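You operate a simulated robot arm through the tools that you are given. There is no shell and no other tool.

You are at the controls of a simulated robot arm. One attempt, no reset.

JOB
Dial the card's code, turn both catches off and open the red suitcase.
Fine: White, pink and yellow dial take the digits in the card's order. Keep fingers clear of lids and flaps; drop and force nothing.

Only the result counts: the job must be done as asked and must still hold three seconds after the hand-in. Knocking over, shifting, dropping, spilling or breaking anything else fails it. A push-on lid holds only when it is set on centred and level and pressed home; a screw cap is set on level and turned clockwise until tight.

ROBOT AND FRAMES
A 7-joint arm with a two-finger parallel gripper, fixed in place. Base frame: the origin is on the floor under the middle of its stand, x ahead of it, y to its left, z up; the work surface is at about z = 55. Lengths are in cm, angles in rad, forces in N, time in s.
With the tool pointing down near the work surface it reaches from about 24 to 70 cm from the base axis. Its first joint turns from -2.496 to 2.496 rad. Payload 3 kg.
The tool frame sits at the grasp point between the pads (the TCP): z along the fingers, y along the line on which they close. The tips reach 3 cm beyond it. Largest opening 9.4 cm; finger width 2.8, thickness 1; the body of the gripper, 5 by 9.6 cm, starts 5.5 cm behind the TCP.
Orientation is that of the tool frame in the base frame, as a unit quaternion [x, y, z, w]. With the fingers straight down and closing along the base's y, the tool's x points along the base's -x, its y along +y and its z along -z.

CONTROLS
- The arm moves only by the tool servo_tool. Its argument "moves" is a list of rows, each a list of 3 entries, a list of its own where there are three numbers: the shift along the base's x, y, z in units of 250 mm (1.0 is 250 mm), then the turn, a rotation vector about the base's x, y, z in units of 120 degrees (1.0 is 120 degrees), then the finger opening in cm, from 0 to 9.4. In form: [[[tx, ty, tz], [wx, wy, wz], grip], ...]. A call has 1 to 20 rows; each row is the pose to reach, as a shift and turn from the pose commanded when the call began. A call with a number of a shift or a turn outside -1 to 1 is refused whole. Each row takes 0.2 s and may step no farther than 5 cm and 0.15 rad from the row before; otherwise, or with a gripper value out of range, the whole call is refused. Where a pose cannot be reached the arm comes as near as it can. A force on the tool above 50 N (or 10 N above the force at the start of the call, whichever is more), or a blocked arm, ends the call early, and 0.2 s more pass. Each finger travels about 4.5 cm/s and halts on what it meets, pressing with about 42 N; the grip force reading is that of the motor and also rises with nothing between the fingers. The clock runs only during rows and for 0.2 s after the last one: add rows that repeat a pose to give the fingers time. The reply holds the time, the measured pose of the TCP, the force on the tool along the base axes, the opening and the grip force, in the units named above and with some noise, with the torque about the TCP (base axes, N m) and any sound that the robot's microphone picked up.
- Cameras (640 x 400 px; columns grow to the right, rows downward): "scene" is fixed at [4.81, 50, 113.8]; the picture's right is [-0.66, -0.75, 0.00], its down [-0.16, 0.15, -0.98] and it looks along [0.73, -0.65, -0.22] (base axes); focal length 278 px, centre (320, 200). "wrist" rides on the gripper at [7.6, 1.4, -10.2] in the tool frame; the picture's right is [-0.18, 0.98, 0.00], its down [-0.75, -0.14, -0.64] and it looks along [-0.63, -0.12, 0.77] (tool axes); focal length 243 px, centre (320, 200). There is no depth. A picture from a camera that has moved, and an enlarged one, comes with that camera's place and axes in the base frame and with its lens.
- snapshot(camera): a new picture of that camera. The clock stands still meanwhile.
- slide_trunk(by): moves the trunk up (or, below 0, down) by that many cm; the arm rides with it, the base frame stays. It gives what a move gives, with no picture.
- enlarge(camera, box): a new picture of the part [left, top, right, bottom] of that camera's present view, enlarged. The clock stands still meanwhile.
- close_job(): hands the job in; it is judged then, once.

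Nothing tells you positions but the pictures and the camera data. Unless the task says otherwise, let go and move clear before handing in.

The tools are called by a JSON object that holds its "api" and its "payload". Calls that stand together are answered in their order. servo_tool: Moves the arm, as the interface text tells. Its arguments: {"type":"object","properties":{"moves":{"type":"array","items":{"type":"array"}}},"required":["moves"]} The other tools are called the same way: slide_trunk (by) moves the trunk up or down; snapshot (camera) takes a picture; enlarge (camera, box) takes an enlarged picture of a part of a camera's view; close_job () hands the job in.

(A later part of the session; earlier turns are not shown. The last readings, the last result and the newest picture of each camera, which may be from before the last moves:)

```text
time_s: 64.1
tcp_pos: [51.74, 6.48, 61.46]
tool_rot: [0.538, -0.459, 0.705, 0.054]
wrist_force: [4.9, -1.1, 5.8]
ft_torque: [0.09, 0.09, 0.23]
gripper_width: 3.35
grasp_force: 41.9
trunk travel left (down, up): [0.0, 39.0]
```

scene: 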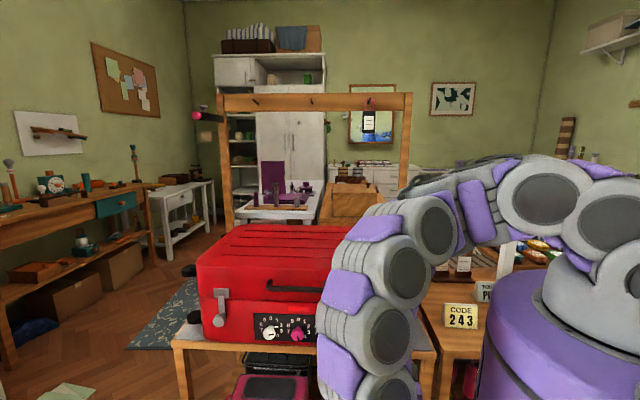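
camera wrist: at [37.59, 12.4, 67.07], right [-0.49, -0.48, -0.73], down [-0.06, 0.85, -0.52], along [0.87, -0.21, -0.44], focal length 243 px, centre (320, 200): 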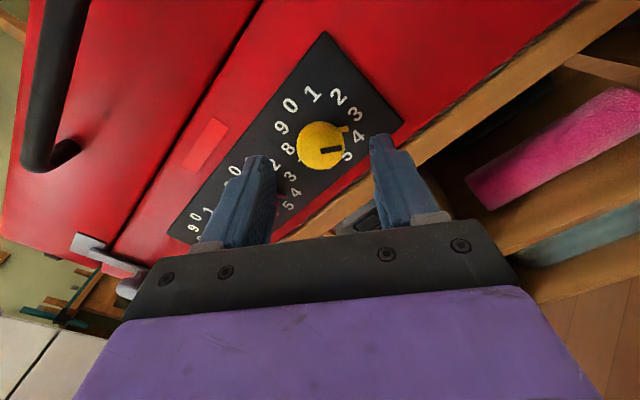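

Grip is balanced now. I'm turning yellow back by 17°, slowly, then measuring.

{"api": "servo_tool", "payload": {"moves": [[[0.0016, 0.0016, 0.0016], [-0.02, 0.02, 0], 3], [[0.0016, 0.0016, 0.0016], [-0.04, 0.04, 0], 3], [[0.0016, 0.0016, 0.0016], [-0.06, 0.06, 0], 3], [[0.0016, 0.0016, 0.0016], [-0.08, 0.08, 0], 3], [[0.0016, 0.0016, 0.0016], [-0.1, 0.1, 0], 3], [[0.0016, 0.0016, 0.0016], [-0.1, 0.1, 0], 3]]}}

{"api": "enlarge", "payload": {"camera": "wrist", "box": [220, 80, 420, 205]}}

```text
time_s: 65.5
tcp_pos: [51.86, 6.52, 61.54]
tool_rot: [0.6, -0.375, 0.689, 0.158]
wrist_force: [9.1, -7.1, 3.8]
ft_torque: [-0.16, -0.16, 0.06]
gripper_width: 3.33
grasp_force: 42.3
trunk travel left (down, up): [0.0, 39.0]
```

```text
3.20 times, centred on (320, 142) of wrist
camera zoom: at [41.86, 11.05, 68.27], right [-0.61, -0.61, -0.49], down [-0.19, 0.72, -0.67], along [0.77, -0.32, -0.56], focal length 776 px, centre (320, 384)
```

zoom: 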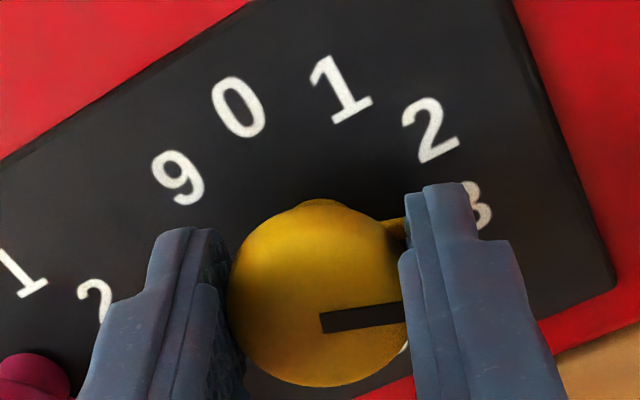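

By the slot mark, yellow is at about 108°. I'll relieve the residual load first, then open gently.

{"api": "servo_tool", "payload": {"moves": [[[0.004, -0.004, 0.002], [0, 0, 0], 3], [[0.0057, -0.0057, 0.003], [0, 0, 0], 3], [[0.0057, -0.0057, 0.003], [0, 0, 0], 3]]}}

```text
time_s: 66.3
tcp_pos: [51.83, 6.36, 61.5]
tool_rot: [0.601, -0.374, 0.688, 0.158]
wrist_force: [-14.8, 9.1, 0.1]
ft_torque: [-0.3, -0.29, -0.31]
gripper_width: 3.35
grasp_force: 41.8
trunk travel left (down, up): [0.0, 39.0]
```

{"api": "servo_tool", "payload": {"moves": [[[-0.0044, 0.0024, 0], [0, 0, 0], 3], [[-0.0044, 0.0024, 0], [0, 0, 0], 3]]}}

```text
time_s: 66.9
tcp_pos: [51.82, 6.42, 61.51]
tool_rot: [0.601, -0.376, 0.688, 0.159]
wrist_force: [-10.7, 9.0, 0.0]
ft_torque: [0.38, 0.38, 0.18]
gripper_width: 3.35
grasp_force: 42.2
trunk travel left (down, up): [0.0, 39.0]
```

In-plane load is now near zero. Opening gradually and checking the pointer before backing off.

{"api": "servo_tool", "payload": {"moves": [[[0, 0, 0], [0, 0, 0], 3.6], [[0, 0, 0], [0, 0, 0], 4.2], [[0, 0, 0], [0, 0, 0], 5.2], [[0, 0, 0], [0, 0, 0], 6], [[0, 0, 0], [0, 0, 0], 6]]}}

{"api": "enlarge", "payload": {"camera": "wrist", "box": [220, 80, 420, 205]}}

```text
time_s: 68.1
tcp_pos: [51.85, 6.36, 61.67]
tool_rot: [0.6, -0.376, 0.689, 0.158]
wrist_force: [-0.1, 0.2, 0.6]
ft_torque: [0.02, -0.01, 0.01]
gripper_width: 6.01
grasp_force: 0.0
trunk travel left (down, up): [0.0, 39.0]
```

```text
3.20 times, centred on (320, 142) of wrist
camera zoom: at [41.88, 11.02, 68.33], right [-0.61, -0.61, -0.5], down [-0.19, 0.72, -0.66], along [0.77, -0.32, -0.56], focal length 776 px, centre (320, 384)
```

zoom: 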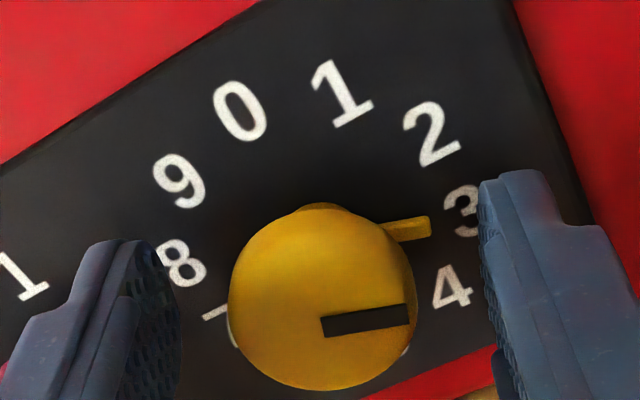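

Yellow now points at 3 within about 2°. I'll back off, move to pink and do the same there, turning back about 11°.

{"api": "servo_tool", "payload": {"moves": [[[-0.06, 0.06, 0], [0, 0, 0], 6], [[-0.12, 0.12, 0], [0, 0, 0], 6], [[-0.18, 0.18, 0], [0, 0, 0], 6], [[-0.125, 0.235, 0], [0.02, -0.02, 0], 6], [[-0.07, 0.29, 0], [0.04, -0.04, 0], 6], [[0.042, 0.402, 0], [0.06, -0.06, 0], 6]]}}

{"api": "snapshot", "payload": {"camera": "wrist"}}

{"api": "enlarge", "payload": {"camera": "wrist", "box": [200, 30, 440, 180]}}

```text
time_s: 69.5
tcp_pos: [52.92, 16.55, 61.46]
tool_rot: [0.564, -0.427, 0.7, 0.097]
wrist_force: [0.9, 0.1, 1.0]
ft_torque: [0.0, 0.01, -0.01]
gripper_width: 5.99
grasp_force: 0.1
trunk travel left (down, up): [0.0, 39.0]
```

```text
taken
camera wrist: at [42.1, 20.49, 67.39], right [-0.54, -0.54, -0.64], down [-0.11, 0.8, -0.59], along [0.83, -0.25, -0.49], focal length 243 px, centre (320, 200)
```

wrist: 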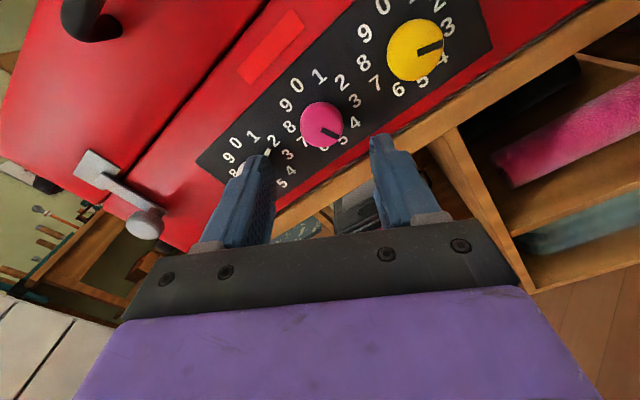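

```text
2.67 times, centred on (320, 105) of wrist
camera zoom: at [42.1, 20.49, 67.39], right [-0.54, -0.54, -0.64], down [-0.11, 0.8, -0.59], along [0.83, -0.25, -0.49], focal length 647 px, centre (320, 453)
```

zoom: 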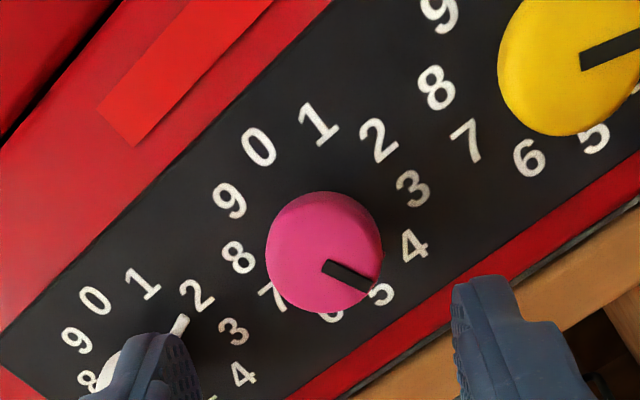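

Pink measures about 153° and needs roughly -10°. Advancing and gripping it.

{"api": "servo_tool", "payload": {"moves": [[[0.0434, -0.0443, 0.001], [0, 0, 0], 6], [[0.0867, -0.0887, 0.002], [0, 0, 0], 6], [[0.13, -0.133, 0.003], [0, 0, 0], 6], [[0.1734, -0.1773, 0.004], [0, 0, 0], 6], [[0.1734, -0.1773, 0.004], [0, 0, 0], 4.5], [[0.1734, -0.1773, 0.004], [0, 0, 0], 3.5], [[0.1734, -0.1773, 0.004], [0, 0, 0], 3], [[0.1734, -0.1773, 0.004], [0, 0, 0], 3], [[0.1734, -0.1773, 0.004], [0, 0, 0], 3]]}}

{"api": "enlarge", "payload": {"camera": "wrist", "box": [220, 80, 420, 205]}}

```text
time_s: 71.5
tcp_pos: [57.25, 12.05, 61.56]
tool_rot: [0.564, -0.428, 0.7, 0.097]
wrist_force: [4.9, 0.8, 0.7]
ft_torque: [0.01, -0.03, 0.04]
gripper_width: 3.33
grasp_force: 41.7
trunk travel left (down, up): [0.0, 39.0]
```

```text
3.20 times, centred on (320, 142) of wrist
camera zoom: at [46.44, 15.77, 67.59], right [-0.54, -0.54, -0.64], down [-0.11, 0.8, -0.59], along [0.83, -0.25, -0.49], focal length 776 px, centre (320, 384)
```

zoom: 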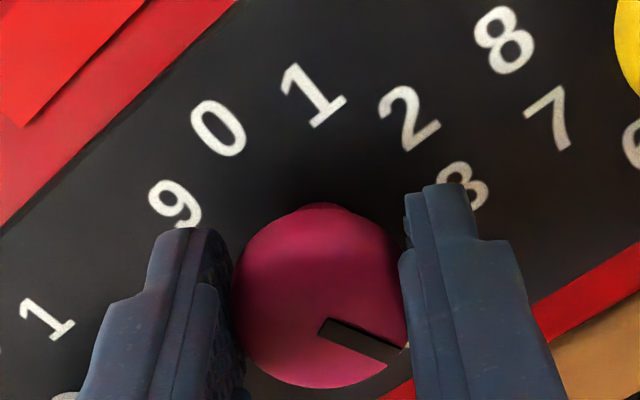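

{"api": "servo_tool", "payload": {"moves": [[[0, 0, 0], [-0.02, 0.02, 0], 3], [[0, 0, 0], [-0.04, 0.04, 0], 3], [[0, 0, 0], [-0.0589, 0.0589, 0], 3], [[0, 0, 0], [-0.0589, 0.0589, 0], 3]]}}

{"api": "enlarge", "payload": {"camera": "wrist", "box": [220, 80, 420, 205]}}

```text
time_s: 72.5
tcp_pos: [57.25, 12.04, 61.61]
tool_rot: [0.6, -0.375, 0.689, 0.156]
wrist_force: [7.1, 4.4, 4.6]
ft_torque: [0.11, 0.1, 0.33]
gripper_width: 3.34
grasp_force: 42.1
trunk travel left (down, up): [0.0, 39.0]
```

```text
3.20 times, centred on (320, 142) of wrist
camera zoom: at [47.25, 16.58, 68.38], right [-0.61, -0.61, -0.5], down [-0.19, 0.72, -0.66], along [0.77, -0.31, -0.56], focal length 776 px, centre (320, 384)
```

zoom: 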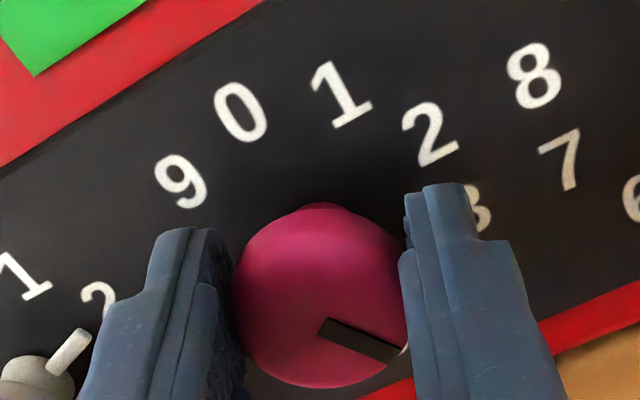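

The indicator above the panel has turned green, so the code is accepted. I'll relieve the small load and open carefully so that nothing shifts.

{"api": "servo_tool", "payload": {"moves": [[[0.0025, 0.0025, 0.0015], [0, 0, 0], 3], [[0.0025, 0.0025, 0.0015], [0, 0, 0], 3]]}}

```text
time_s: 73.1
tcp_pos: [57.21, 12.0, 61.71]
tool_rot: [0.599, -0.376, 0.689, 0.157]
wrist_force: [3.9, -1.3, 6.3]
ft_torque: [-0.1, -0.13, 0.02]
gripper_width: 3.32
grasp_force: 42.0
trunk travel left (down, up): [0.0, 39.0]
```

{"api": "servo_tool", "payload": {"moves": [[[0, 0, 0.002], [0, 0, 0], 3], [[0, 0, 0.002], [0, 0, 0], 3]]}}

```text
time_s: 73.7
tcp_pos: [57.26, 12.03, 61.74]
tool_rot: [0.599, -0.377, 0.688, 0.158]
wrist_force: [0.5, -4.3, -0.6]
ft_torque: [-0.57, -0.53, -0.28]
gripper_width: 3.32
grasp_force: 42.2
trunk travel left (down, up): [0.0, 39.0]
```

Loads are near zero. Opening gently.

{"api": "servo_tool", "payload": {"moves": [[[0, 0, 0], [0, 0, 0], 3.6], [[0, 0, 0], [0, 0, 0], 4.2], [[0, 0, 0], [0, 0, 0], 5.2], [[0, 0, 0], [0, 0, 0], 6], [[0, 0, 0], [0, 0, 0], 6]]}}

{"api": "enlarge", "payload": {"camera": "wrist", "box": [180, 50, 460, 225]}}

```text
time_s: 74.9
tcp_pos: [57.26, 11.97, 61.69]
tool_rot: [0.599, -0.377, 0.688, 0.157]
wrist_force: [0.2, -0.1, -0.5]
ft_torque: [-0.01, 0.0, -0.01]
gripper_width: 5.99
grasp_force: 0.0
trunk travel left (down, up): [0.0, 39.0]
```

```text
2.29 times, centred on (320, 138) of wrist
camera zoom: at [47.3, 16.68, 68.41], right [-0.61, -0.61, -0.5], down [-0.19, 0.72, -0.66], along [0.77, -0.31, -0.56], focal length 555 px, centre (320, 343)
```

zoom: 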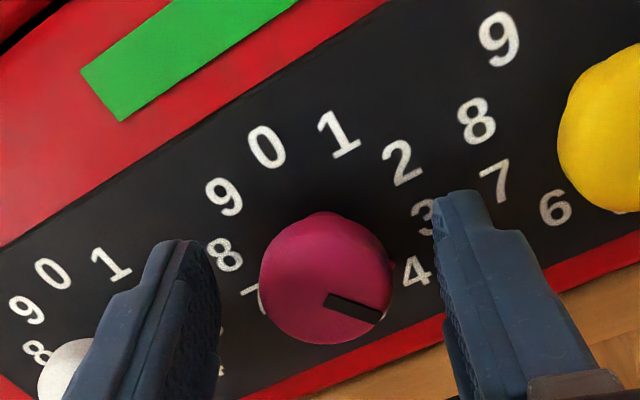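

The indicator stays green with pink at 4. Now I'll return to the right catch.

{"api": "servo_tool", "payload": {"moves": [[[-0.0943, 0.0943, 0], [0, 0, 0], 6], [[-0.1886, 0.1886, 0], [0, 0, 0], 6], [[-0.2828, 0.2828, 0], [0, 0, 0], 6], [[-0.404, 0.161, 0.025], [-0.022, 0.022, 0], 6], [[-0.526, 0.04, 0.05], [-0.045, 0.045, 0], 6], [[-0.647, -0.081, 0.076], [-0.067, 0.067, 0], 6], [[-0.768, -0.203, 0.101], [-0.09, 0.09, 0], 6], [[-0.8898, -0.3242, 0.126], [-0.112, 0.112, 0], 6]]}}

{"api": "snapshot", "payload": {"camera": "wrist"}}

```text
time_s: 76.7
tcp_pos: [34.96, 3.68, 64.98]
tool_rot: [0.654, -0.271, 0.653, 0.269]
wrist_force: [-1.1, 0.4, 1.0]
ft_torque: [-0.02, -0.05, -0.02]
gripper_width: 5.99
grasp_force: 0.0
trunk travel left (down, up): [0.0, 39.0]
```

```text
taken
camera wrist: at [26.65, 9.95, 72.64], right [-0.7, -0.69, -0.19], down [-0.35, 0.56, -0.75], along [0.63, -0.46, -0.63], focal length 243 px, centre (320, 200)
```

wrist: 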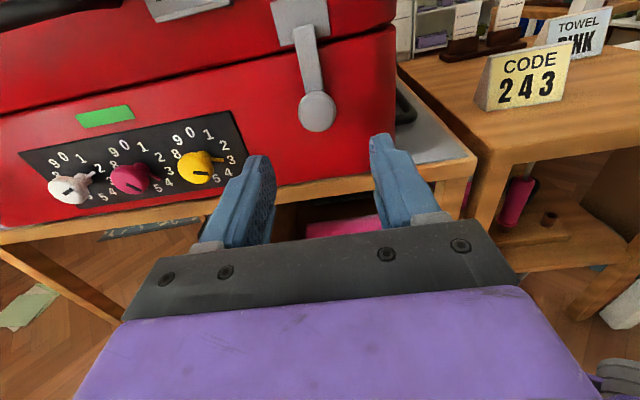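

{"api": "servo_tool", "payload": {"moves": [[[0.0708, -0.0675, -0.002], [0, 0, 0], 6], [[0.1416, -0.135, -0.004], [0, 0, 0], 6], [[0.2123, -0.2026, -0.005], [0, 0, 0], 6], [[0.2831, -0.2701, -0.005], [0, 0, 0], 6], [[0.2831, -0.2701, -0.005], [0, 0, 0], 4.5], [[0.2831, -0.2701, -0.005], [0, 0, 0], 3.5], [[0.2831, -0.2701, -0.005], [0, 0, 0], 3], [[0.2831, -0.2701, -0.005], [0, 0, 0], 3], [[0.2831, -0.2701, -0.005], [0, 0, 0], 3]]}}

{"api": "enlarge", "payload": {"camera": "wrist", "box": [180, 0, 500, 200]}}

```text
time_s: 78.7
tcp_pos: [42.09, -2.92, 65.03]
tool_rot: [0.654, -0.272, 0.653, 0.269]
wrist_force: [-9.3, -9.5, -1.7]
ft_torque: [0.0, -0.09, -0.24]
gripper_width: 3.75
grasp_force: 5.7
trunk travel left (down, up): [0.0, 39.0]
```

```text
2.00 times, centred on (340, 100) of wrist
camera zoom: at [33.83, 3.42, 72.56], right [-0.7, -0.69, -0.19], down [-0.35, 0.56, -0.75], along [0.63, -0.46, -0.63], focal length 485 px, centre (280, 400)
```

zoom: 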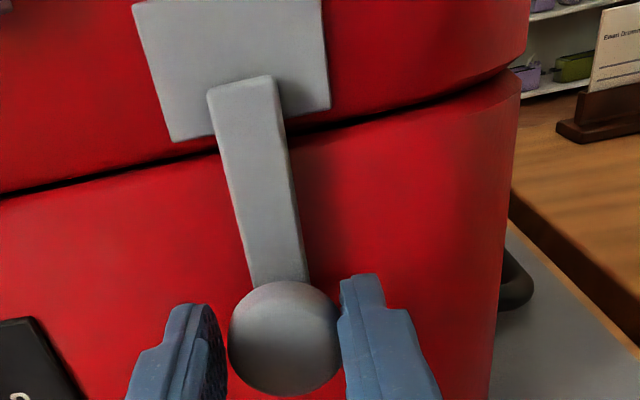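

{"api": "servo_tool", "payload": {"moves": [[[-0.004, -0.004, -0.003], [0, 0, 0], 3], [[-0.0065, -0.0065, -0.006], [0, 0, 0], 3], [[-0.0065, -0.0065, -0.006], [0, 0, 0], 3], [[-0.0065, -0.0065, -0.006], [0, 0, 0], 3]]}}

```text
time_s: 79.7
tcp_pos: [42.0, -3.01, 64.56]
tool_rot: [0.653, -0.273, 0.653, 0.269]
wrist_force: [-4.1, -6.3, 1.5]
ft_torque: [0.04, 0.04, -0.04]
gripper_width: 3.37
grasp_force: 6.5
trunk travel left (down, up): [0.0, 39.0]
```

{"api": "servo_tool", "payload": {"moves": [[[-0.003, -0.003, 0.004], [0, 0, 0], 3], [[-0.003, -0.003, 0.004], [0, 0, 0], 3], [[-0.003, -0.003, 0.004], [0, 0, 0], 3]]}}

```text
time_s: 80.5
tcp_pos: [41.82, -2.97, 64.74]
tool_rot: [0.654, -0.272, 0.653, 0.268]
wrist_force: [4.4, 1.0, -0.9]
ft_torque: [0.34, 0.45, 0.24]
gripper_width: 3.34
grasp_force: 41.8
trunk travel left (down, up): [0.0, 39.0]
```

Good grip with little load. I'm turning the right catch clockwise about 22° and checking that the lever follows.

{"api": "servo_tool", "payload": {"moves": [[[0, 0, 0], [0.0212, -0.0212, 0], 2.5], [[0, 0, 0], [0.0424, -0.0424, 0], 2.5], [[0, 0, 0], [0.0636, -0.0636, 0], 2.5], [[0, 0, 0], [0.0849, -0.0849, 0], 2.5], [[0, 0, 0], [0.1061, -0.1061, 0], 2.5], [[0, 0, 0], [0.1273, -0.1273, 0], 2.5], [[0, 0, 0], [0.1273, -0.1273, 0], 2.5]]}}

{"api": "enlarge", "payload": {"camera": "wrist", "box": [180, 0, 500, 200]}}

```text
time_s: 82.1
tcp_pos: [41.86, -2.91, 64.73]
tool_rot: [0.591, -0.389, 0.692, 0.14]
wrist_force: [28.2, 9.6, -0.8]
ft_torque: [-0.03, 0.03, 0.47]
gripper_width: 3.29
grasp_force: 41.5
trunk travel left (down, up): [0.0, 39.0]
```

```text
2.00 times, centred on (340, 100) of wrist
camera zoom: at [31.77, 1.41, 71.26], right [-0.6, -0.6, -0.54], down [-0.17, 0.75, -0.65], along [0.79, -0.29, -0.54], focal length 485 px, centre (280, 400)
```

zoom: 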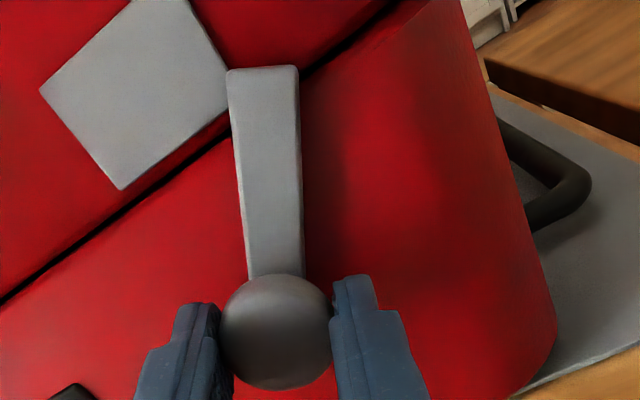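

The lever is free now and has already cleared the lid plate. I'll relieve the side load and continue turning.

{"api": "servo_tool", "payload": {"moves": [[[0.006, 0.005, 0], [0, 0, 0], 2.5], [[0.008, 0.006, 0], [0.0354, -0.0354, 0], 2.5], [[0.008, 0.006, 0], [0.0707, -0.0707, 0], 2.5], [[0.008, 0.006, 0], [0.1061, -0.1061, 0], 2.5], [[0.008, 0.006, 0], [0.1414, -0.1414, 0], 2.5], [[0.008, 0.006, 0], [0.1768, -0.1768, 0], 2.5], [[0.008, 0.006, 0], [0.2121, -0.2121, 0], 2.5], [[0.008, 0.006, 0], [0.2121, -0.2121, 0], 2.5]]}}

{"api": "enlarge", "payload": {"camera": "wrist", "box": [180, 0, 500, 200]}}

```text
time_s: 83.9
tcp_pos: [42.06, -2.86, 64.83]
tool_rot: [0.441, -0.553, 0.703, -0.08]
wrist_force: [2.6, 10.2, 0.4]
ft_torque: [-0.32, -0.31, -0.48]
gripper_width: 3.31
grasp_force: 42.0
trunk travel left (down, up): [0.0, 39.0]
```

```text
2.00 times, centred on (340, 100) of wrist
camera zoom: at [29.69, -0.65, 67.62], right [-0.26, -0.26, -0.93], down [0.05, 0.96, -0.28], along [0.96, -0.12, -0.23], focal length 485 px, centre (280, 400)
```

zoom: 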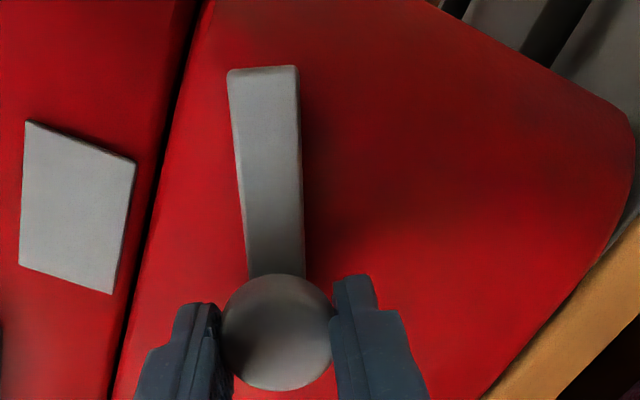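

{"api": "servo_tool", "payload": {"moves": [[[0.001, 0.001, 0], [0.0354, -0.0354, 0], 2.5], [[0.002, 0.002, 0], [0.0707, -0.0707, 0], 2.5], [[0.002, 0.002, 0], [0.1061, -0.1061, 0], 2.5], [[0.002, 0.002, 0], [0.1414, -0.1414, 0], 2.5], [[0.002, 0.002, 0], [0.1697, -0.1697, 0], 2.5], [[0.002, 0.002, 0], [0.1697, -0.1697, 0], 2.5]]}}

{"api": "enlarge", "payload": {"camera": "wrist", "box": [180, 0, 500, 200]}}

```text
time_s: 85.3
tcp_pos: [42.19, -2.85, 64.95]
tool_rot: [0.29, -0.644, 0.661, -0.253]
wrist_force: [5.5, 8.1, 21.5]
ft_torque: [-0.72, 0.05, 0.13]
gripper_width: 3.33
grasp_force: 41.8
trunk travel left (down, up): [0.0, 39.0]
```

```text
2.00 times, centred on (340, 100) of wrist
camera zoom: at [29.4, -0.97, 63.85], right [0.09, 0.09, -0.99], down [0.08, 0.99, 0.1], along [0.99, -0.09, 0.08], focal length 485 px, centre (280, 400)
```

zoom: 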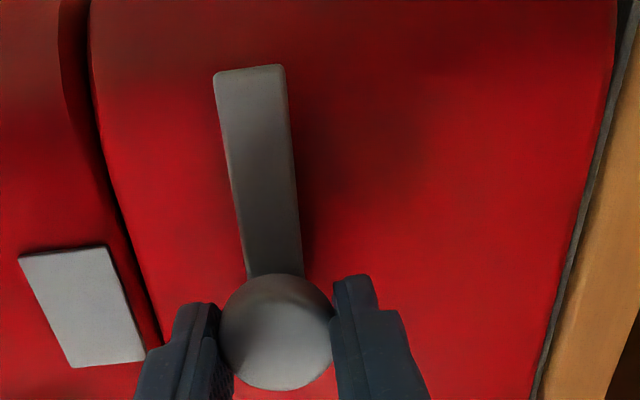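

The right catch has turned to its stop at about 90° and clears the lid. Relieving the load, then opening and retreating.

{"api": "servo_tool", "payload": {"moves": [[[0.0028, 0.0028, 0.006], [-0.012, 0.012, 0], 3], [[0.0028, 0.0028, 0.006], [-0.012, 0.012, 0], 3], [[0.0028, 0.0028, 0.006], [-0.012, 0.012, 0], 4.2], [[0.0028, 0.0028, 0.006], [-0.012, 0.012, 0], 5.2], [[0.0028, 0.0028, 0.006], [-0.012, 0.012, 0], 6], [[0.0028, 0.0028, 0.006], [-0.012, 0.012, 0], 6], [[-0.06, 0.066, 0.006], [-0.012, 0.012, 0], 6], [[-0.12, 0.126, 0.006], [-0.012, 0.012, 0], 6], [[-0.18, 0.186, 0.006], [-0.012, 0.012, 0], 6], [[-0.28, 0.286, 0.006], [-0.012, 0.012, 0], 6]]}}

{"api": "snapshot", "payload": {"camera": "wrist"}}

{"api": "snapshot", "payload": {"camera": "scene"}}

```text
time_s: 87.5
tcp_pos: [35.12, 4.45, 64.66]
tool_rot: [0.302, -0.639, 0.665, -0.24]
wrist_force: [0.2, -1.1, -1.1]
ft_torque: [-0.01, 0.02, 0.01]
gripper_width: 5.96
grasp_force: 0.0
trunk travel left (down, up): [0.0, 39.0]
```

```text
taken
camera wrist: at [22.43, 6.31, 64.01], right [0.06, 0.06, -1.0], down [0.08, 0.99, 0.07], along [0.99, -0.09, 0.06], focal length 243 px, centre (320, 200)
```

wrist: 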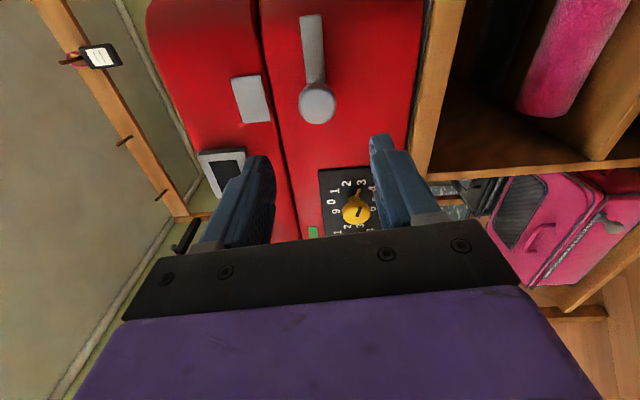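

```text
taken
```

scene: 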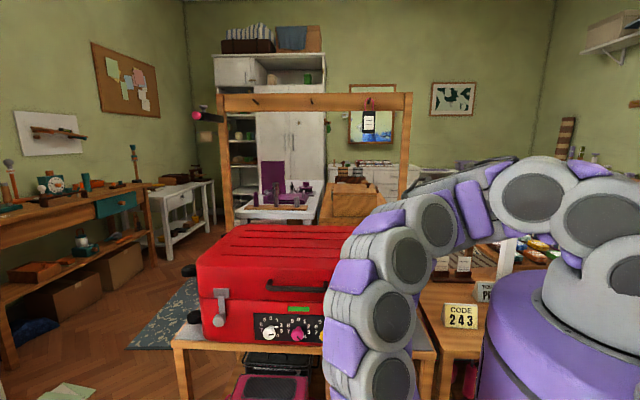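

The right catch is off. The left catch at about (74.5, 26, 64.5) is farther away, so I need a tool pose pitched and yawed about 45° that keeps the wrist closer and higher. I'll go there in stages.

{"api": "servo_tool", "payload": {"moves": [[[0.0957, 0.1117, 0.009], [-0.0387, 0.0387, 0], 6], [[0.1913, 0.2234, 0.017], [-0.0774, 0.0774, 0], 6], [[0.287, 0.3352, 0.026], [-0.1161, 0.1161, 0], 6], [[0.3827, 0.4469, 0.035], [-0.1548, 0.1548, 0], 6], [[0.4783, 0.5586, 0.043], [-0.1935, 0.1935, 0], 6], [[0.574, 0.6703, 0.052], [-0.2322, 0.2322, 0], 6]]}}

{"api": "snapshot", "payload": {"camera": "scene"}}

```text
time_s: 88.9
tcp_pos: [49.48, 21.16, 66.29]
tool_rot: [0.501, -0.5, 0.706, 0.0]
wrist_force: [-0.4, -0.8, -0.4]
ft_torque: [-0.02, -0.01, 0.01]
gripper_width: 6.01
grasp_force: 0.1
trunk travel left (down, up): [0.0, 39.0]
```

```text
taken
```

scene: 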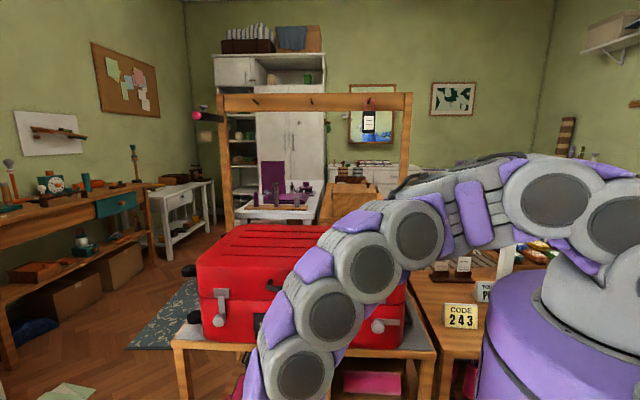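

{"api": "servo_tool", "payload": {"moves": [[[0.0566, 0.0377, 0.038], [0.0313, 0.0313, 0.0442], 6], [[0.1131, 0.0754, 0.076], [0.0625, 0.0625, 0.0884], 6], [[0.1697, 0.1132, 0.114], [0.0938, 0.0938, 0.1326], 6], [[0.2263, 0.1509, 0.152], [0.125, 0.125, 0.1768], 6], [[0.2828, 0.1886, 0.19], [0.1563, 0.1563, 0.221], 6], [[0.3394, 0.2263, 0.228], [0.1875, 0.1875, 0.2652], 6]]}}

{"api": "snapshot", "payload": {"camera": "wrist"}}

{"api": "snapshot", "payload": {"camera": "scene"}}

```text
time_s: 90.3
tcp_pos: [58.04, 26.68, 71.99]
tool_rot: [0.732, -0.464, 0.46, -0.192]
wrist_force: [0.6, 0.2, -0.6]
ft_torque: [0.03, -0.04, 0.01]
gripper_width: 5.99
grasp_force: 0.1
trunk travel left (down, up): [0.0, 39.0]
```

```text
taken
camera wrist: at [49.63, 21.09, 79.84], right [-0.52, -0.33, -0.79], down [-0.59, 0.81, 0.05], along [0.62, 0.49, -0.61], focal length 243 px, centre (320, 200)
```

wrist: 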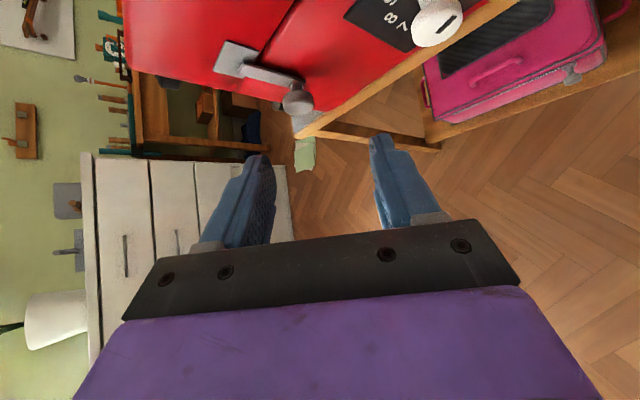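

```text
taken
```

scene: 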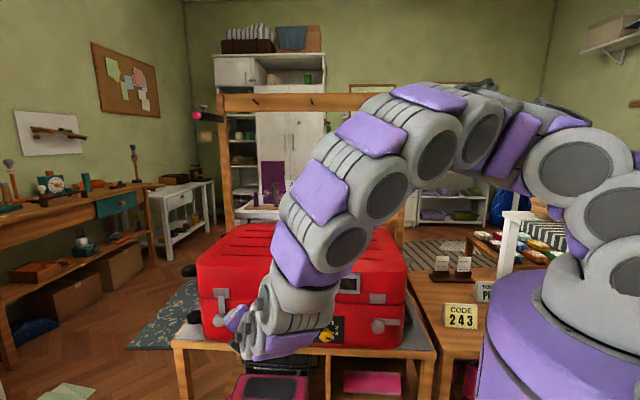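

{"api": "enlarge", "payload": {"camera": "wrist", "box": [190, 20, 350, 120]}}

{"api": "enlarge", "payload": {"camera": "scene", "box": [195, 270, 355, 370]}}

```text
4.00 times, centred on (270, 70) of wrist
camera zoom: at [49.63, 21.09, 79.84], right [-0.52, -0.33, -0.79], down [-0.59, 0.81, 0.05], along [0.62, 0.49, -0.61], focal length 970 px, centre (520, 720)
```

zoom: 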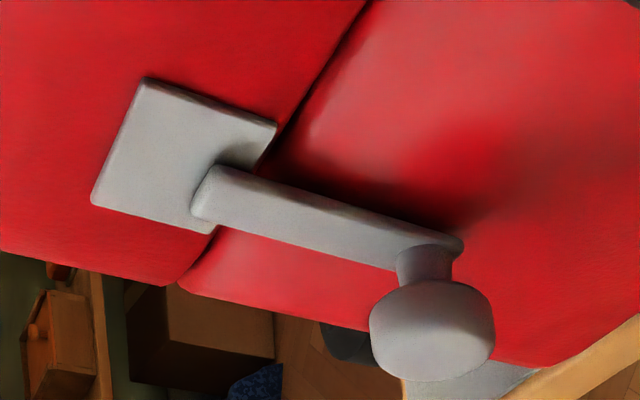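

```text
4.00 times, centred on (275, 320) of scene
camera zoom: at [4.81, 50.0, 113.8], right [-0.66, -0.75, 0.0], down [-0.16, 0.15, -0.98], along [0.73, -0.65, -0.22], focal length 1113 px, centre (500, -280)
```

zoom: 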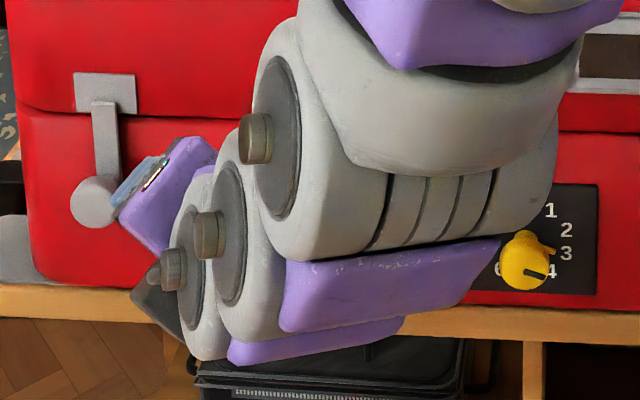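

From this angle I can see the left catch's lever bar and knob clearly. Gripping would be shallow at this tilt, so I'll use the closed fingertips to nudge the lever sideways. First I'll move out to the left of it, clear of everything.

{"api": "servo_tool", "payload": {"moves": [[[0.0912, 0.0912, -0.015], [0, 0, 0], 4], [[0.1825, 0.1825, -0.03], [0, 0, 0], 2], [[0.2737, 0.2737, -0.045], [0, 0, 0], 0], [[0.3649, 0.3649, -0.06], [0, 0, 0], 0], [[0.3649, 0.3649, -0.06], [0, 0, 0], 0]]}}

{"api": "snapshot", "payload": {"camera": "wrist"}}

{"api": "snapshot", "payload": {"camera": "scene"}}

```text
time_s: 91.5
tcp_pos: [67.21, 35.71, 70.4]
tool_rot: [0.732, -0.464, 0.46, -0.191]
wrist_force: [-0.6, -0.3, 0.0]
ft_torque: [-0.02, 0.0, 0.03]
gripper_width: 0.0
grasp_force: 32.4
trunk travel left (down, up): [0.0, 39.0]
```

```text
taken
camera wrist: at [58.86, 30.06, 78.28], right [-0.52, -0.33, -0.79], down [-0.59, 0.81, 0.05], along [0.62, 0.49, -0.61], focal length 243 px, centre (320, 200)
```

wrist: 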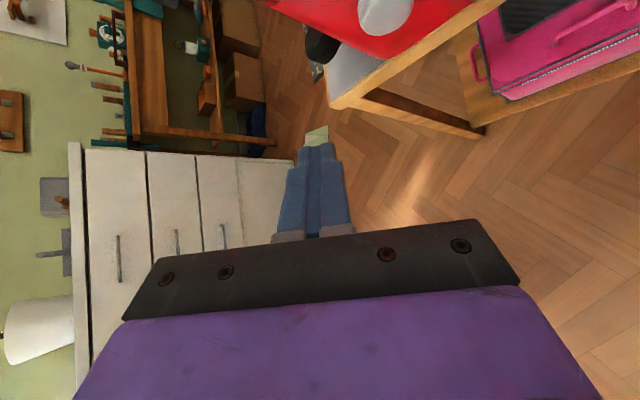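

```text
taken
```

scene: 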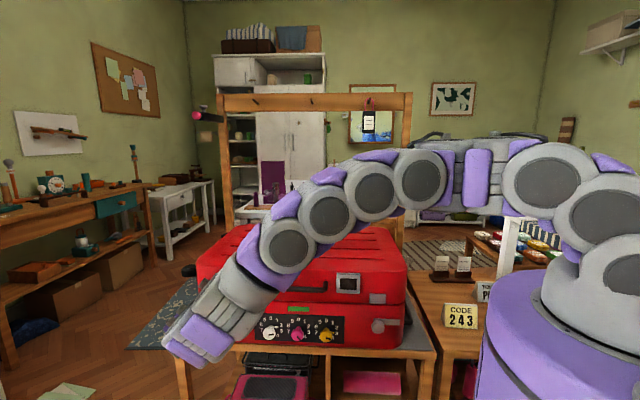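

{"api": "servo_tool", "payload": {"moves": [[[0.0566, -0.0566, -0.006], [0, 0, 0], 0], [[0.1131, -0.1131, -0.012], [0, 0, 0], 0], [[0.1697, -0.1697, -0.018], [0, 0, 0], 0], [[0.2263, -0.2263, -0.024], [0, 0, 0], 0]]}}

{"api": "snapshot", "payload": {"camera": "wrist"}}

{"api": "snapshot", "payload": {"camera": "scene"}}

```text
time_s: 92.5
tcp_pos: [72.82, 30.12, 69.89]
tool_rot: [0.731, -0.464, 0.461, -0.193]
wrist_force: [0.5, -0.5, 0.6]
ft_torque: [0.02, -0.02, -0.01]
gripper_width: 0.0
grasp_force: 32.8
trunk travel left (down, up): [0.0, 39.0]
```

```text
taken
camera wrist: at [64.45, 24.43, 77.73], right [-0.52, -0.33, -0.79], down [-0.59, 0.81, 0.05], along [0.62, 0.49, -0.61], focal length 243 px, centre (320, 200)
```

wrist: 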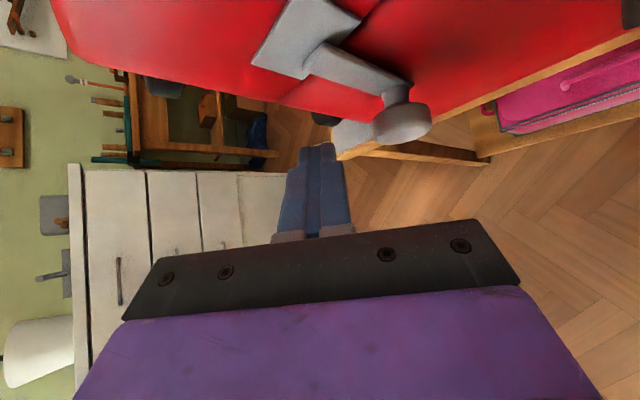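

```text
taken
```

scene: 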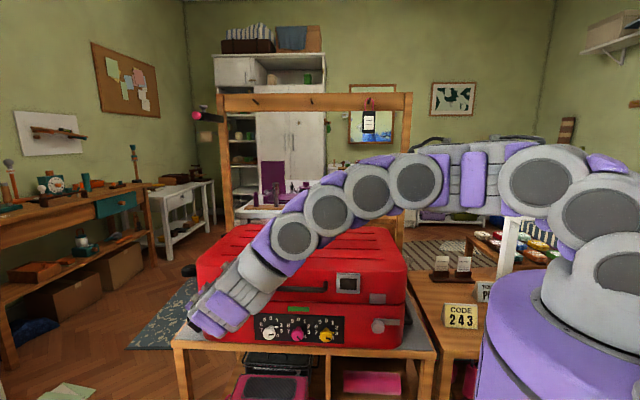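

{"api": "servo_tool", "payload": {"moves": [[[0.0283, -0.0283, 0], [0, 0, 0], 0], [[0.0566, -0.0566, 0], [0, 0, 0], 0], [[0.0735, -0.0735, 0], [0, 0, 0], 0]]}}

{"api": "enlarge", "payload": {"camera": "wrist", "box": [220, 0, 460, 150]}}

```text
time_s: 93.3
tcp_pos: [74.6, 28.36, 69.83]
tool_rot: [0.732, -0.463, 0.461, -0.192]
wrist_force: [0.0, 0.5, 0.4]
ft_torque: [-0.01, -0.01, 0.0]
gripper_width: 0.0
grasp_force: 32.8
trunk travel left (down, up): [0.0, 39.0]
```

```text
2.67 times, centred on (340, 75) of wrist
camera zoom: at [66.26, 22.68, 77.73], right [-0.52, -0.33, -0.79], down [-0.59, 0.81, 0.05], along [0.62, 0.49, -0.61], focal length 647 px, centre (267, 533)
```

zoom: 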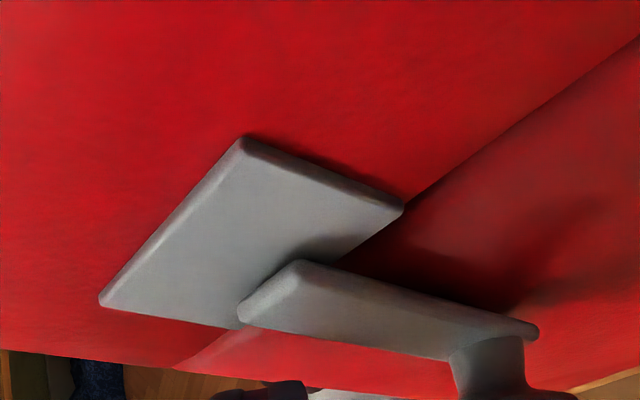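

No contact yet. I'm nudging along -f in small steps to feel for the lever.

{"api": "servo_tool", "payload": {"moves": [[[-0.0085, -0.0085, 0], [0, 0, 0], 0], [[-0.017, -0.017, 0], [0, 0, 0], 0], [[-0.0255, -0.0255, 0], [0, 0, 0], 0], [[-0.034, -0.034, 0], [0, 0, 0], 0], [[-0.0425, -0.0425, 0], [0, 0, 0], 0]]}}

{"api": "enlarge", "payload": {"camera": "wrist", "box": [220, 0, 460, 150]}}

```text
time_s: 94.5
tcp_pos: [73.47, 27.17, 69.75]
tool_rot: [0.732, -0.463, 0.462, -0.192]
wrist_force: [-0.3, -0.1, -0.4]
ft_torque: [0.01, 0.02, 0.01]
gripper_width: 0.01
grasp_force: 32.8
trunk travel left (down, up): [0.0, 39.0]
```

```text
2.67 times, centred on (340, 75) of wrist
camera zoom: at [65.11, 21.67, 77.63], right [-0.52, -0.33, -0.79], down [-0.59, 0.81, 0.05], along [0.62, 0.49, -0.61], focal length 647 px, centre (267, 533)
```

zoom: 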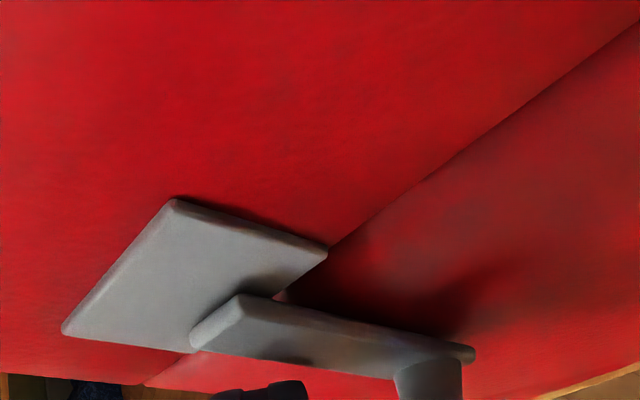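

The fingertip is slightly too far out and would slide over the front of the lever. I'll step back to +f, go 0.5 cm deeper and retry.

{"api": "servo_tool", "payload": {"moves": [[[0.0185, 0.0185, 0], [0, 0, 0], 0], [[0.037, 0.037, 0], [0, 0, 0], 0], [[0.0471, 0.0269, 0], [0, 0, 0], 0], [[0.0541, 0.0199, 0], [0, 0, 0], 0]]}}

{"api": "enlarge", "payload": {"camera": "wrist", "box": [220, 0, 460, 150]}}

```text
time_s: 95.5
tcp_pos: [74.71, 27.84, 69.65]
tool_rot: [0.732, -0.463, 0.461, -0.192]
wrist_force: [-0.7, 0.3, 0.7]
ft_torque: [0.02, 0.01, 0.01]
gripper_width: 0.01
grasp_force: 33.4
trunk travel left (down, up): [0.0, 39.0]
```

```text
2.67 times, centred on (340, 75) of wrist
camera zoom: at [66.48, 22.14, 77.63], right [-0.52, -0.33, -0.79], down [-0.59, 0.81, 0.05], along [0.62, 0.49, -0.61], focal length 647 px, centre (267, 533)
```

zoom: 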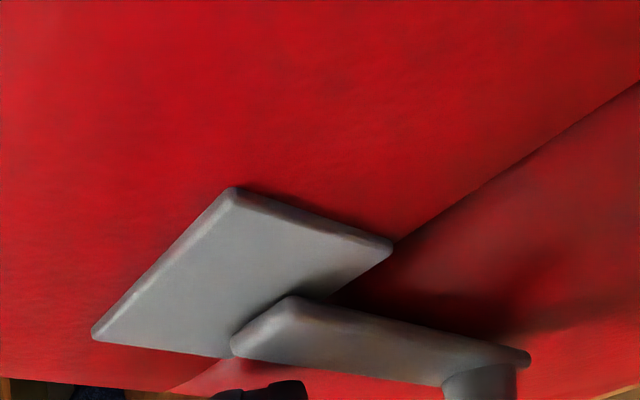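

{"api": "servo_tool", "payload": {"moves": [[[0.0071, -0.0071, 0], [0, 0, 0], 0], [[0.0141, -0.0141, 0], [0, 0, 0], 0], [[0.0141, -0.0141, 0], [0, 0, 0], 0]]}}

{"api": "enlarge", "payload": {"camera": "wrist", "box": [220, 0, 460, 150]}}

```text
time_s: 96.3
tcp_pos: [75.02, 27.76, 69.73]
tool_rot: [0.733, -0.461, 0.46, -0.194]
wrist_force: [-15.1, 14.6, 3.2]
ft_torque: [0.03, 0.06, 0.13]
gripper_width: 0.01
grasp_force: 33.0
trunk travel left (down, up): [0.0, 39.0]
```

```text
2.67 times, centred on (340, 75) of wrist
camera zoom: at [66.73, 22.12, 77.66], right [-0.52, -0.33, -0.79], down [-0.59, 0.81, 0.05], along [0.62, 0.49, -0.61], focal length 647 px, centre (267, 533)
```

zoom: 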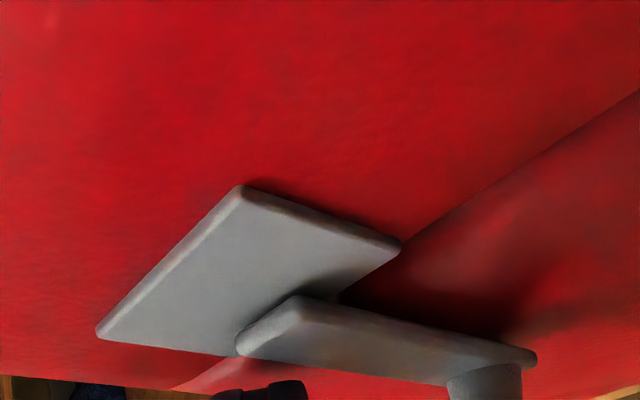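

The fingertip lightly touched the case face, so I know its depth. I'll back off a few millimetres and push along -f at that depth.

{"api": "servo_tool", "payload": {"moves": [[[-0.0134, 0.0134, 0], [0, 0, 0], 0], [[-0.0219, 0.0049, 0], [0, 0, 0], 0], [[-0.0304, -0.0036, 0], [0, 0, 0], 0], [[-0.0389, -0.0121, 0], [0, 0, 0], 0], [[-0.0474, -0.0206, 0], [0, 0, 0], 0], [[-0.0559, -0.0291, 0], [0, 0, 0], 0]]}}

{"api": "enlarge", "payload": {"camera": "wrist", "box": [220, 0, 460, 150]}}

```text
time_s: 97.7
tcp_pos: [73.74, 26.63, 69.71]
tool_rot: [0.732, -0.464, 0.461, -0.191]
wrist_force: [-1.2, 5.3, 1.1]
ft_torque: [0.01, -0.01, 0.1]
gripper_width: 0.0
grasp_force: 32.2
trunk travel left (down, up): [0.0, 39.0]
```

```text
2.67 times, centred on (340, 75) of wrist
camera zoom: at [65.42, 20.94, 77.57], right [-0.52, -0.33, -0.79], down [-0.59, 0.81, 0.05], along [0.62, 0.49, -0.61], focal length 647 px, centre (267, 533)
```

zoom: 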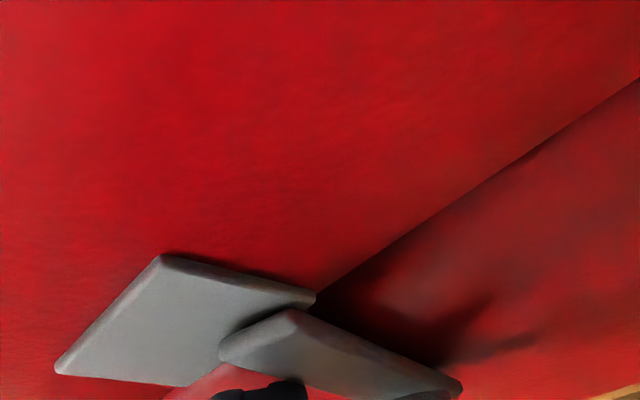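

The lever is swinging clockwise with only about 3 N, so that's the free direction. I'll keep pushing along an arc, moving outward along the lever to stay clear of the knob.

{"api": "servo_tool", "payload": {"moves": [[[-0.0143, -0.0123, 0.0024], [0, 0, 0], 0], [[-0.0296, -0.0276, 0.0048], [0, 0, 0], 0], [[-0.0468, -0.0448, 0.0072], [0, 0, 0], 0], [[-0.06, -0.058, 0.008], [0, 0, 0], 0], [[-0.0735, -0.0715, 0.0084], [0, 0, 0], 0], [[-0.087, -0.085, 0.0088], [0, 0, 0], 0]]}}

{"api": "snapshot", "payload": {"camera": "wrist"}}

```text
time_s: 99.1
tcp_pos: [71.6, 24.6, 69.94]
tool_rot: [0.732, -0.462, 0.462, -0.193]
wrist_force: [-0.8, -0.1, 0.5]
ft_torque: [0.02, -0.04, 0.0]
gripper_width: 0.01
grasp_force: 32.8
trunk travel left (down, up): [0.0, 39.0]
```

```text
taken
camera wrist: at [63.33, 18.94, 77.88], right [-0.52, -0.33, -0.79], down [-0.59, 0.81, 0.05], along [0.62, 0.49, -0.61], focal length 243 px, centre (320, 200)
```

wrist: 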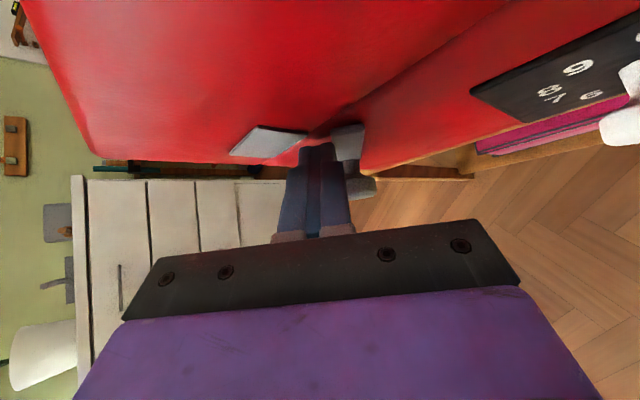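

It swings freely and has already cleared the lid plate. I'm continuing the arc down to about 90°.

{"api": "servo_tool", "payload": {"moves": [[[-0.0177, -0.0177, -0.01], [0, 0, 0], 0], [[-0.0354, -0.0354, -0.0252], [0, 0, 0], 0], [[-0.0478, -0.0478, -0.046], [0, 0, 0], 0], [[-0.0602, -0.0602, -0.068], [0, 0, 0], 0], [[-0.0658, -0.0658, -0.085], [0, 0, 0], 0], [[-0.0695, -0.0695, -0.103], [0, 0, 0], 0], [[-0.0713, -0.0713, -0.1208], [0, 0, 0], 0]]}}

{"api": "snapshot", "payload": {"camera": "wrist"}}

{"api": "snapshot", "payload": {"camera": "scene"}}

```text
time_s: 100.7
tcp_pos: [69.52, 23.37, 67.21]
tool_rot: [0.733, -0.46, 0.462, -0.195]
wrist_force: [-15.8, 33.1, 31.5]
ft_torque: [-4.78, 0.92, -3.48]
gripper_width: 0.04
grasp_force: 32.9
trunk travel left (down, up): [0.0, 39.0]
```

```text
taken
camera wrist: at [61.23, 17.74, 75.1], right [-0.51, -0.34, -0.79], down [-0.59, 0.8, 0.04], along [0.62, 0.49, -0.61], focal length 243 px, centre (320, 200)
```

wrist: 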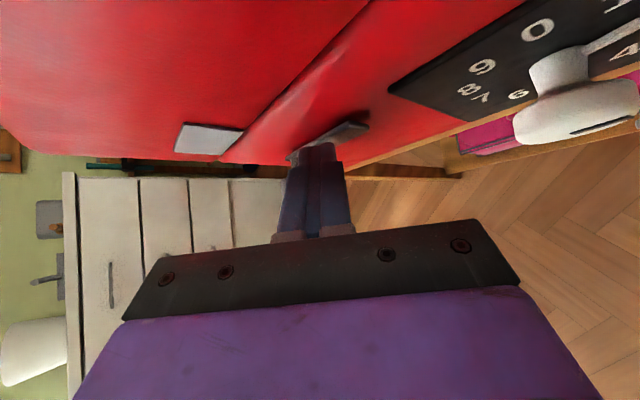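

```text
taken
```

scene: 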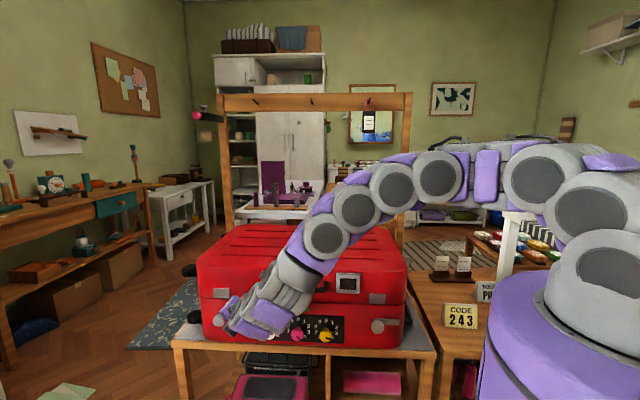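

Something else is touching: the line of force points to the hand pressing on the left end of the handle. I'm backing off straight away, outward and upward.

{"api": "servo_tool", "payload": {"moves": [[[-0.02, 0.028, 0.03], [0, 0, 0], 0], [[-0.05, 0.06, 0.05], [0, 0, 0], 0], [[-0.1, 0.11, 0.06], [0, 0, 0], 0], [[-0.18, 0.19, 0.06], [0, 0, 0], 0], [[-0.26, 0.27, 0.06], [0, 0, 0], 0]]}}

{"api": "snapshot", "payload": {"camera": "wrist"}}

{"api": "snapshot", "payload": {"camera": "scene"}}

```text
time_s: 101.9
tcp_pos: [63.39, 29.39, 68.52]
tool_rot: [0.731, -0.465, 0.462, -0.192]
wrist_force: [-0.1, -0.5, 0.6]
ft_torque: [0.0, 0.04, 0.03]
gripper_width: 0.0
grasp_force: 33.3
trunk travel left (down, up): [0.0, 39.0]
```

```text
taken
camera wrist: at [54.95, 23.77, 76.37], right [-0.52, -0.33, -0.79], down [-0.59, 0.81, 0.05], along [0.62, 0.49, -0.61], focal length 243 px, centre (320, 200)
```

wrist: 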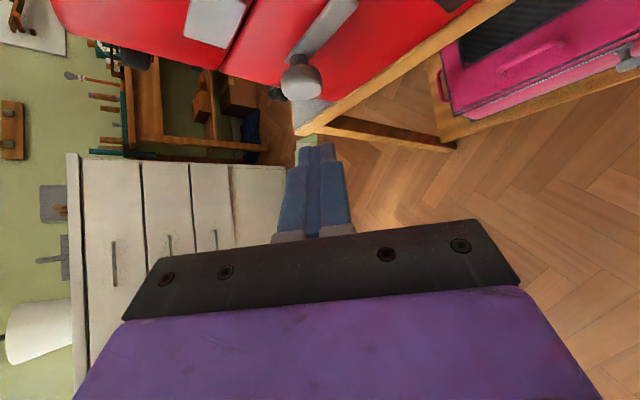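

```text
taken
```

scene: 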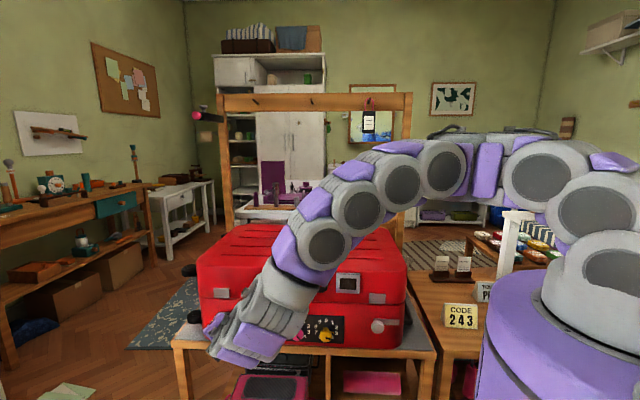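

Clear again. Checking the left lever's angle and that the case hasn't moved.

{"api": "enlarge", "payload": {"camera": "wrist", "box": [180, 0, 400, 138]}}

{"api": "enlarge", "payload": {"camera": "scene", "box": [180, 210, 430, 366]}}

```text
2.90 times, centred on (290, 69) of wrist
camera zoom: at [54.95, 23.77, 76.37], right [-0.52, -0.33, -0.79], down [-0.59, 0.81, 0.05], along [0.62, 0.49, -0.61], focal length 703 px, centre (407, 580)
```

zoom: 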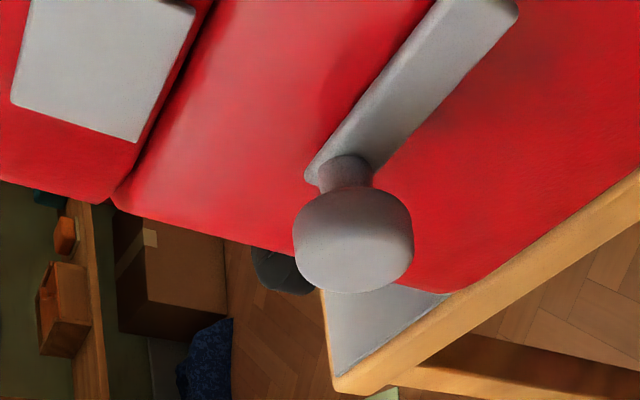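

```text
2.56 times, centred on (305, 288) of scene
camera zoom: at [4.81, 50.0, 113.8], right [-0.66, -0.75, 0.0], down [-0.16, 0.15, -0.98], along [0.73, -0.65, -0.22], focal length 713 px, centre (358, -25)
```

zoom: 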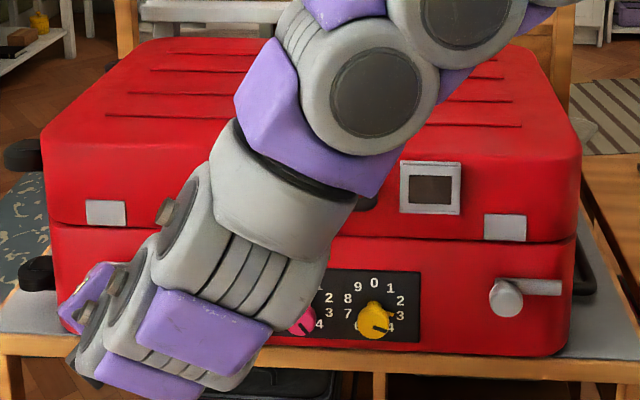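

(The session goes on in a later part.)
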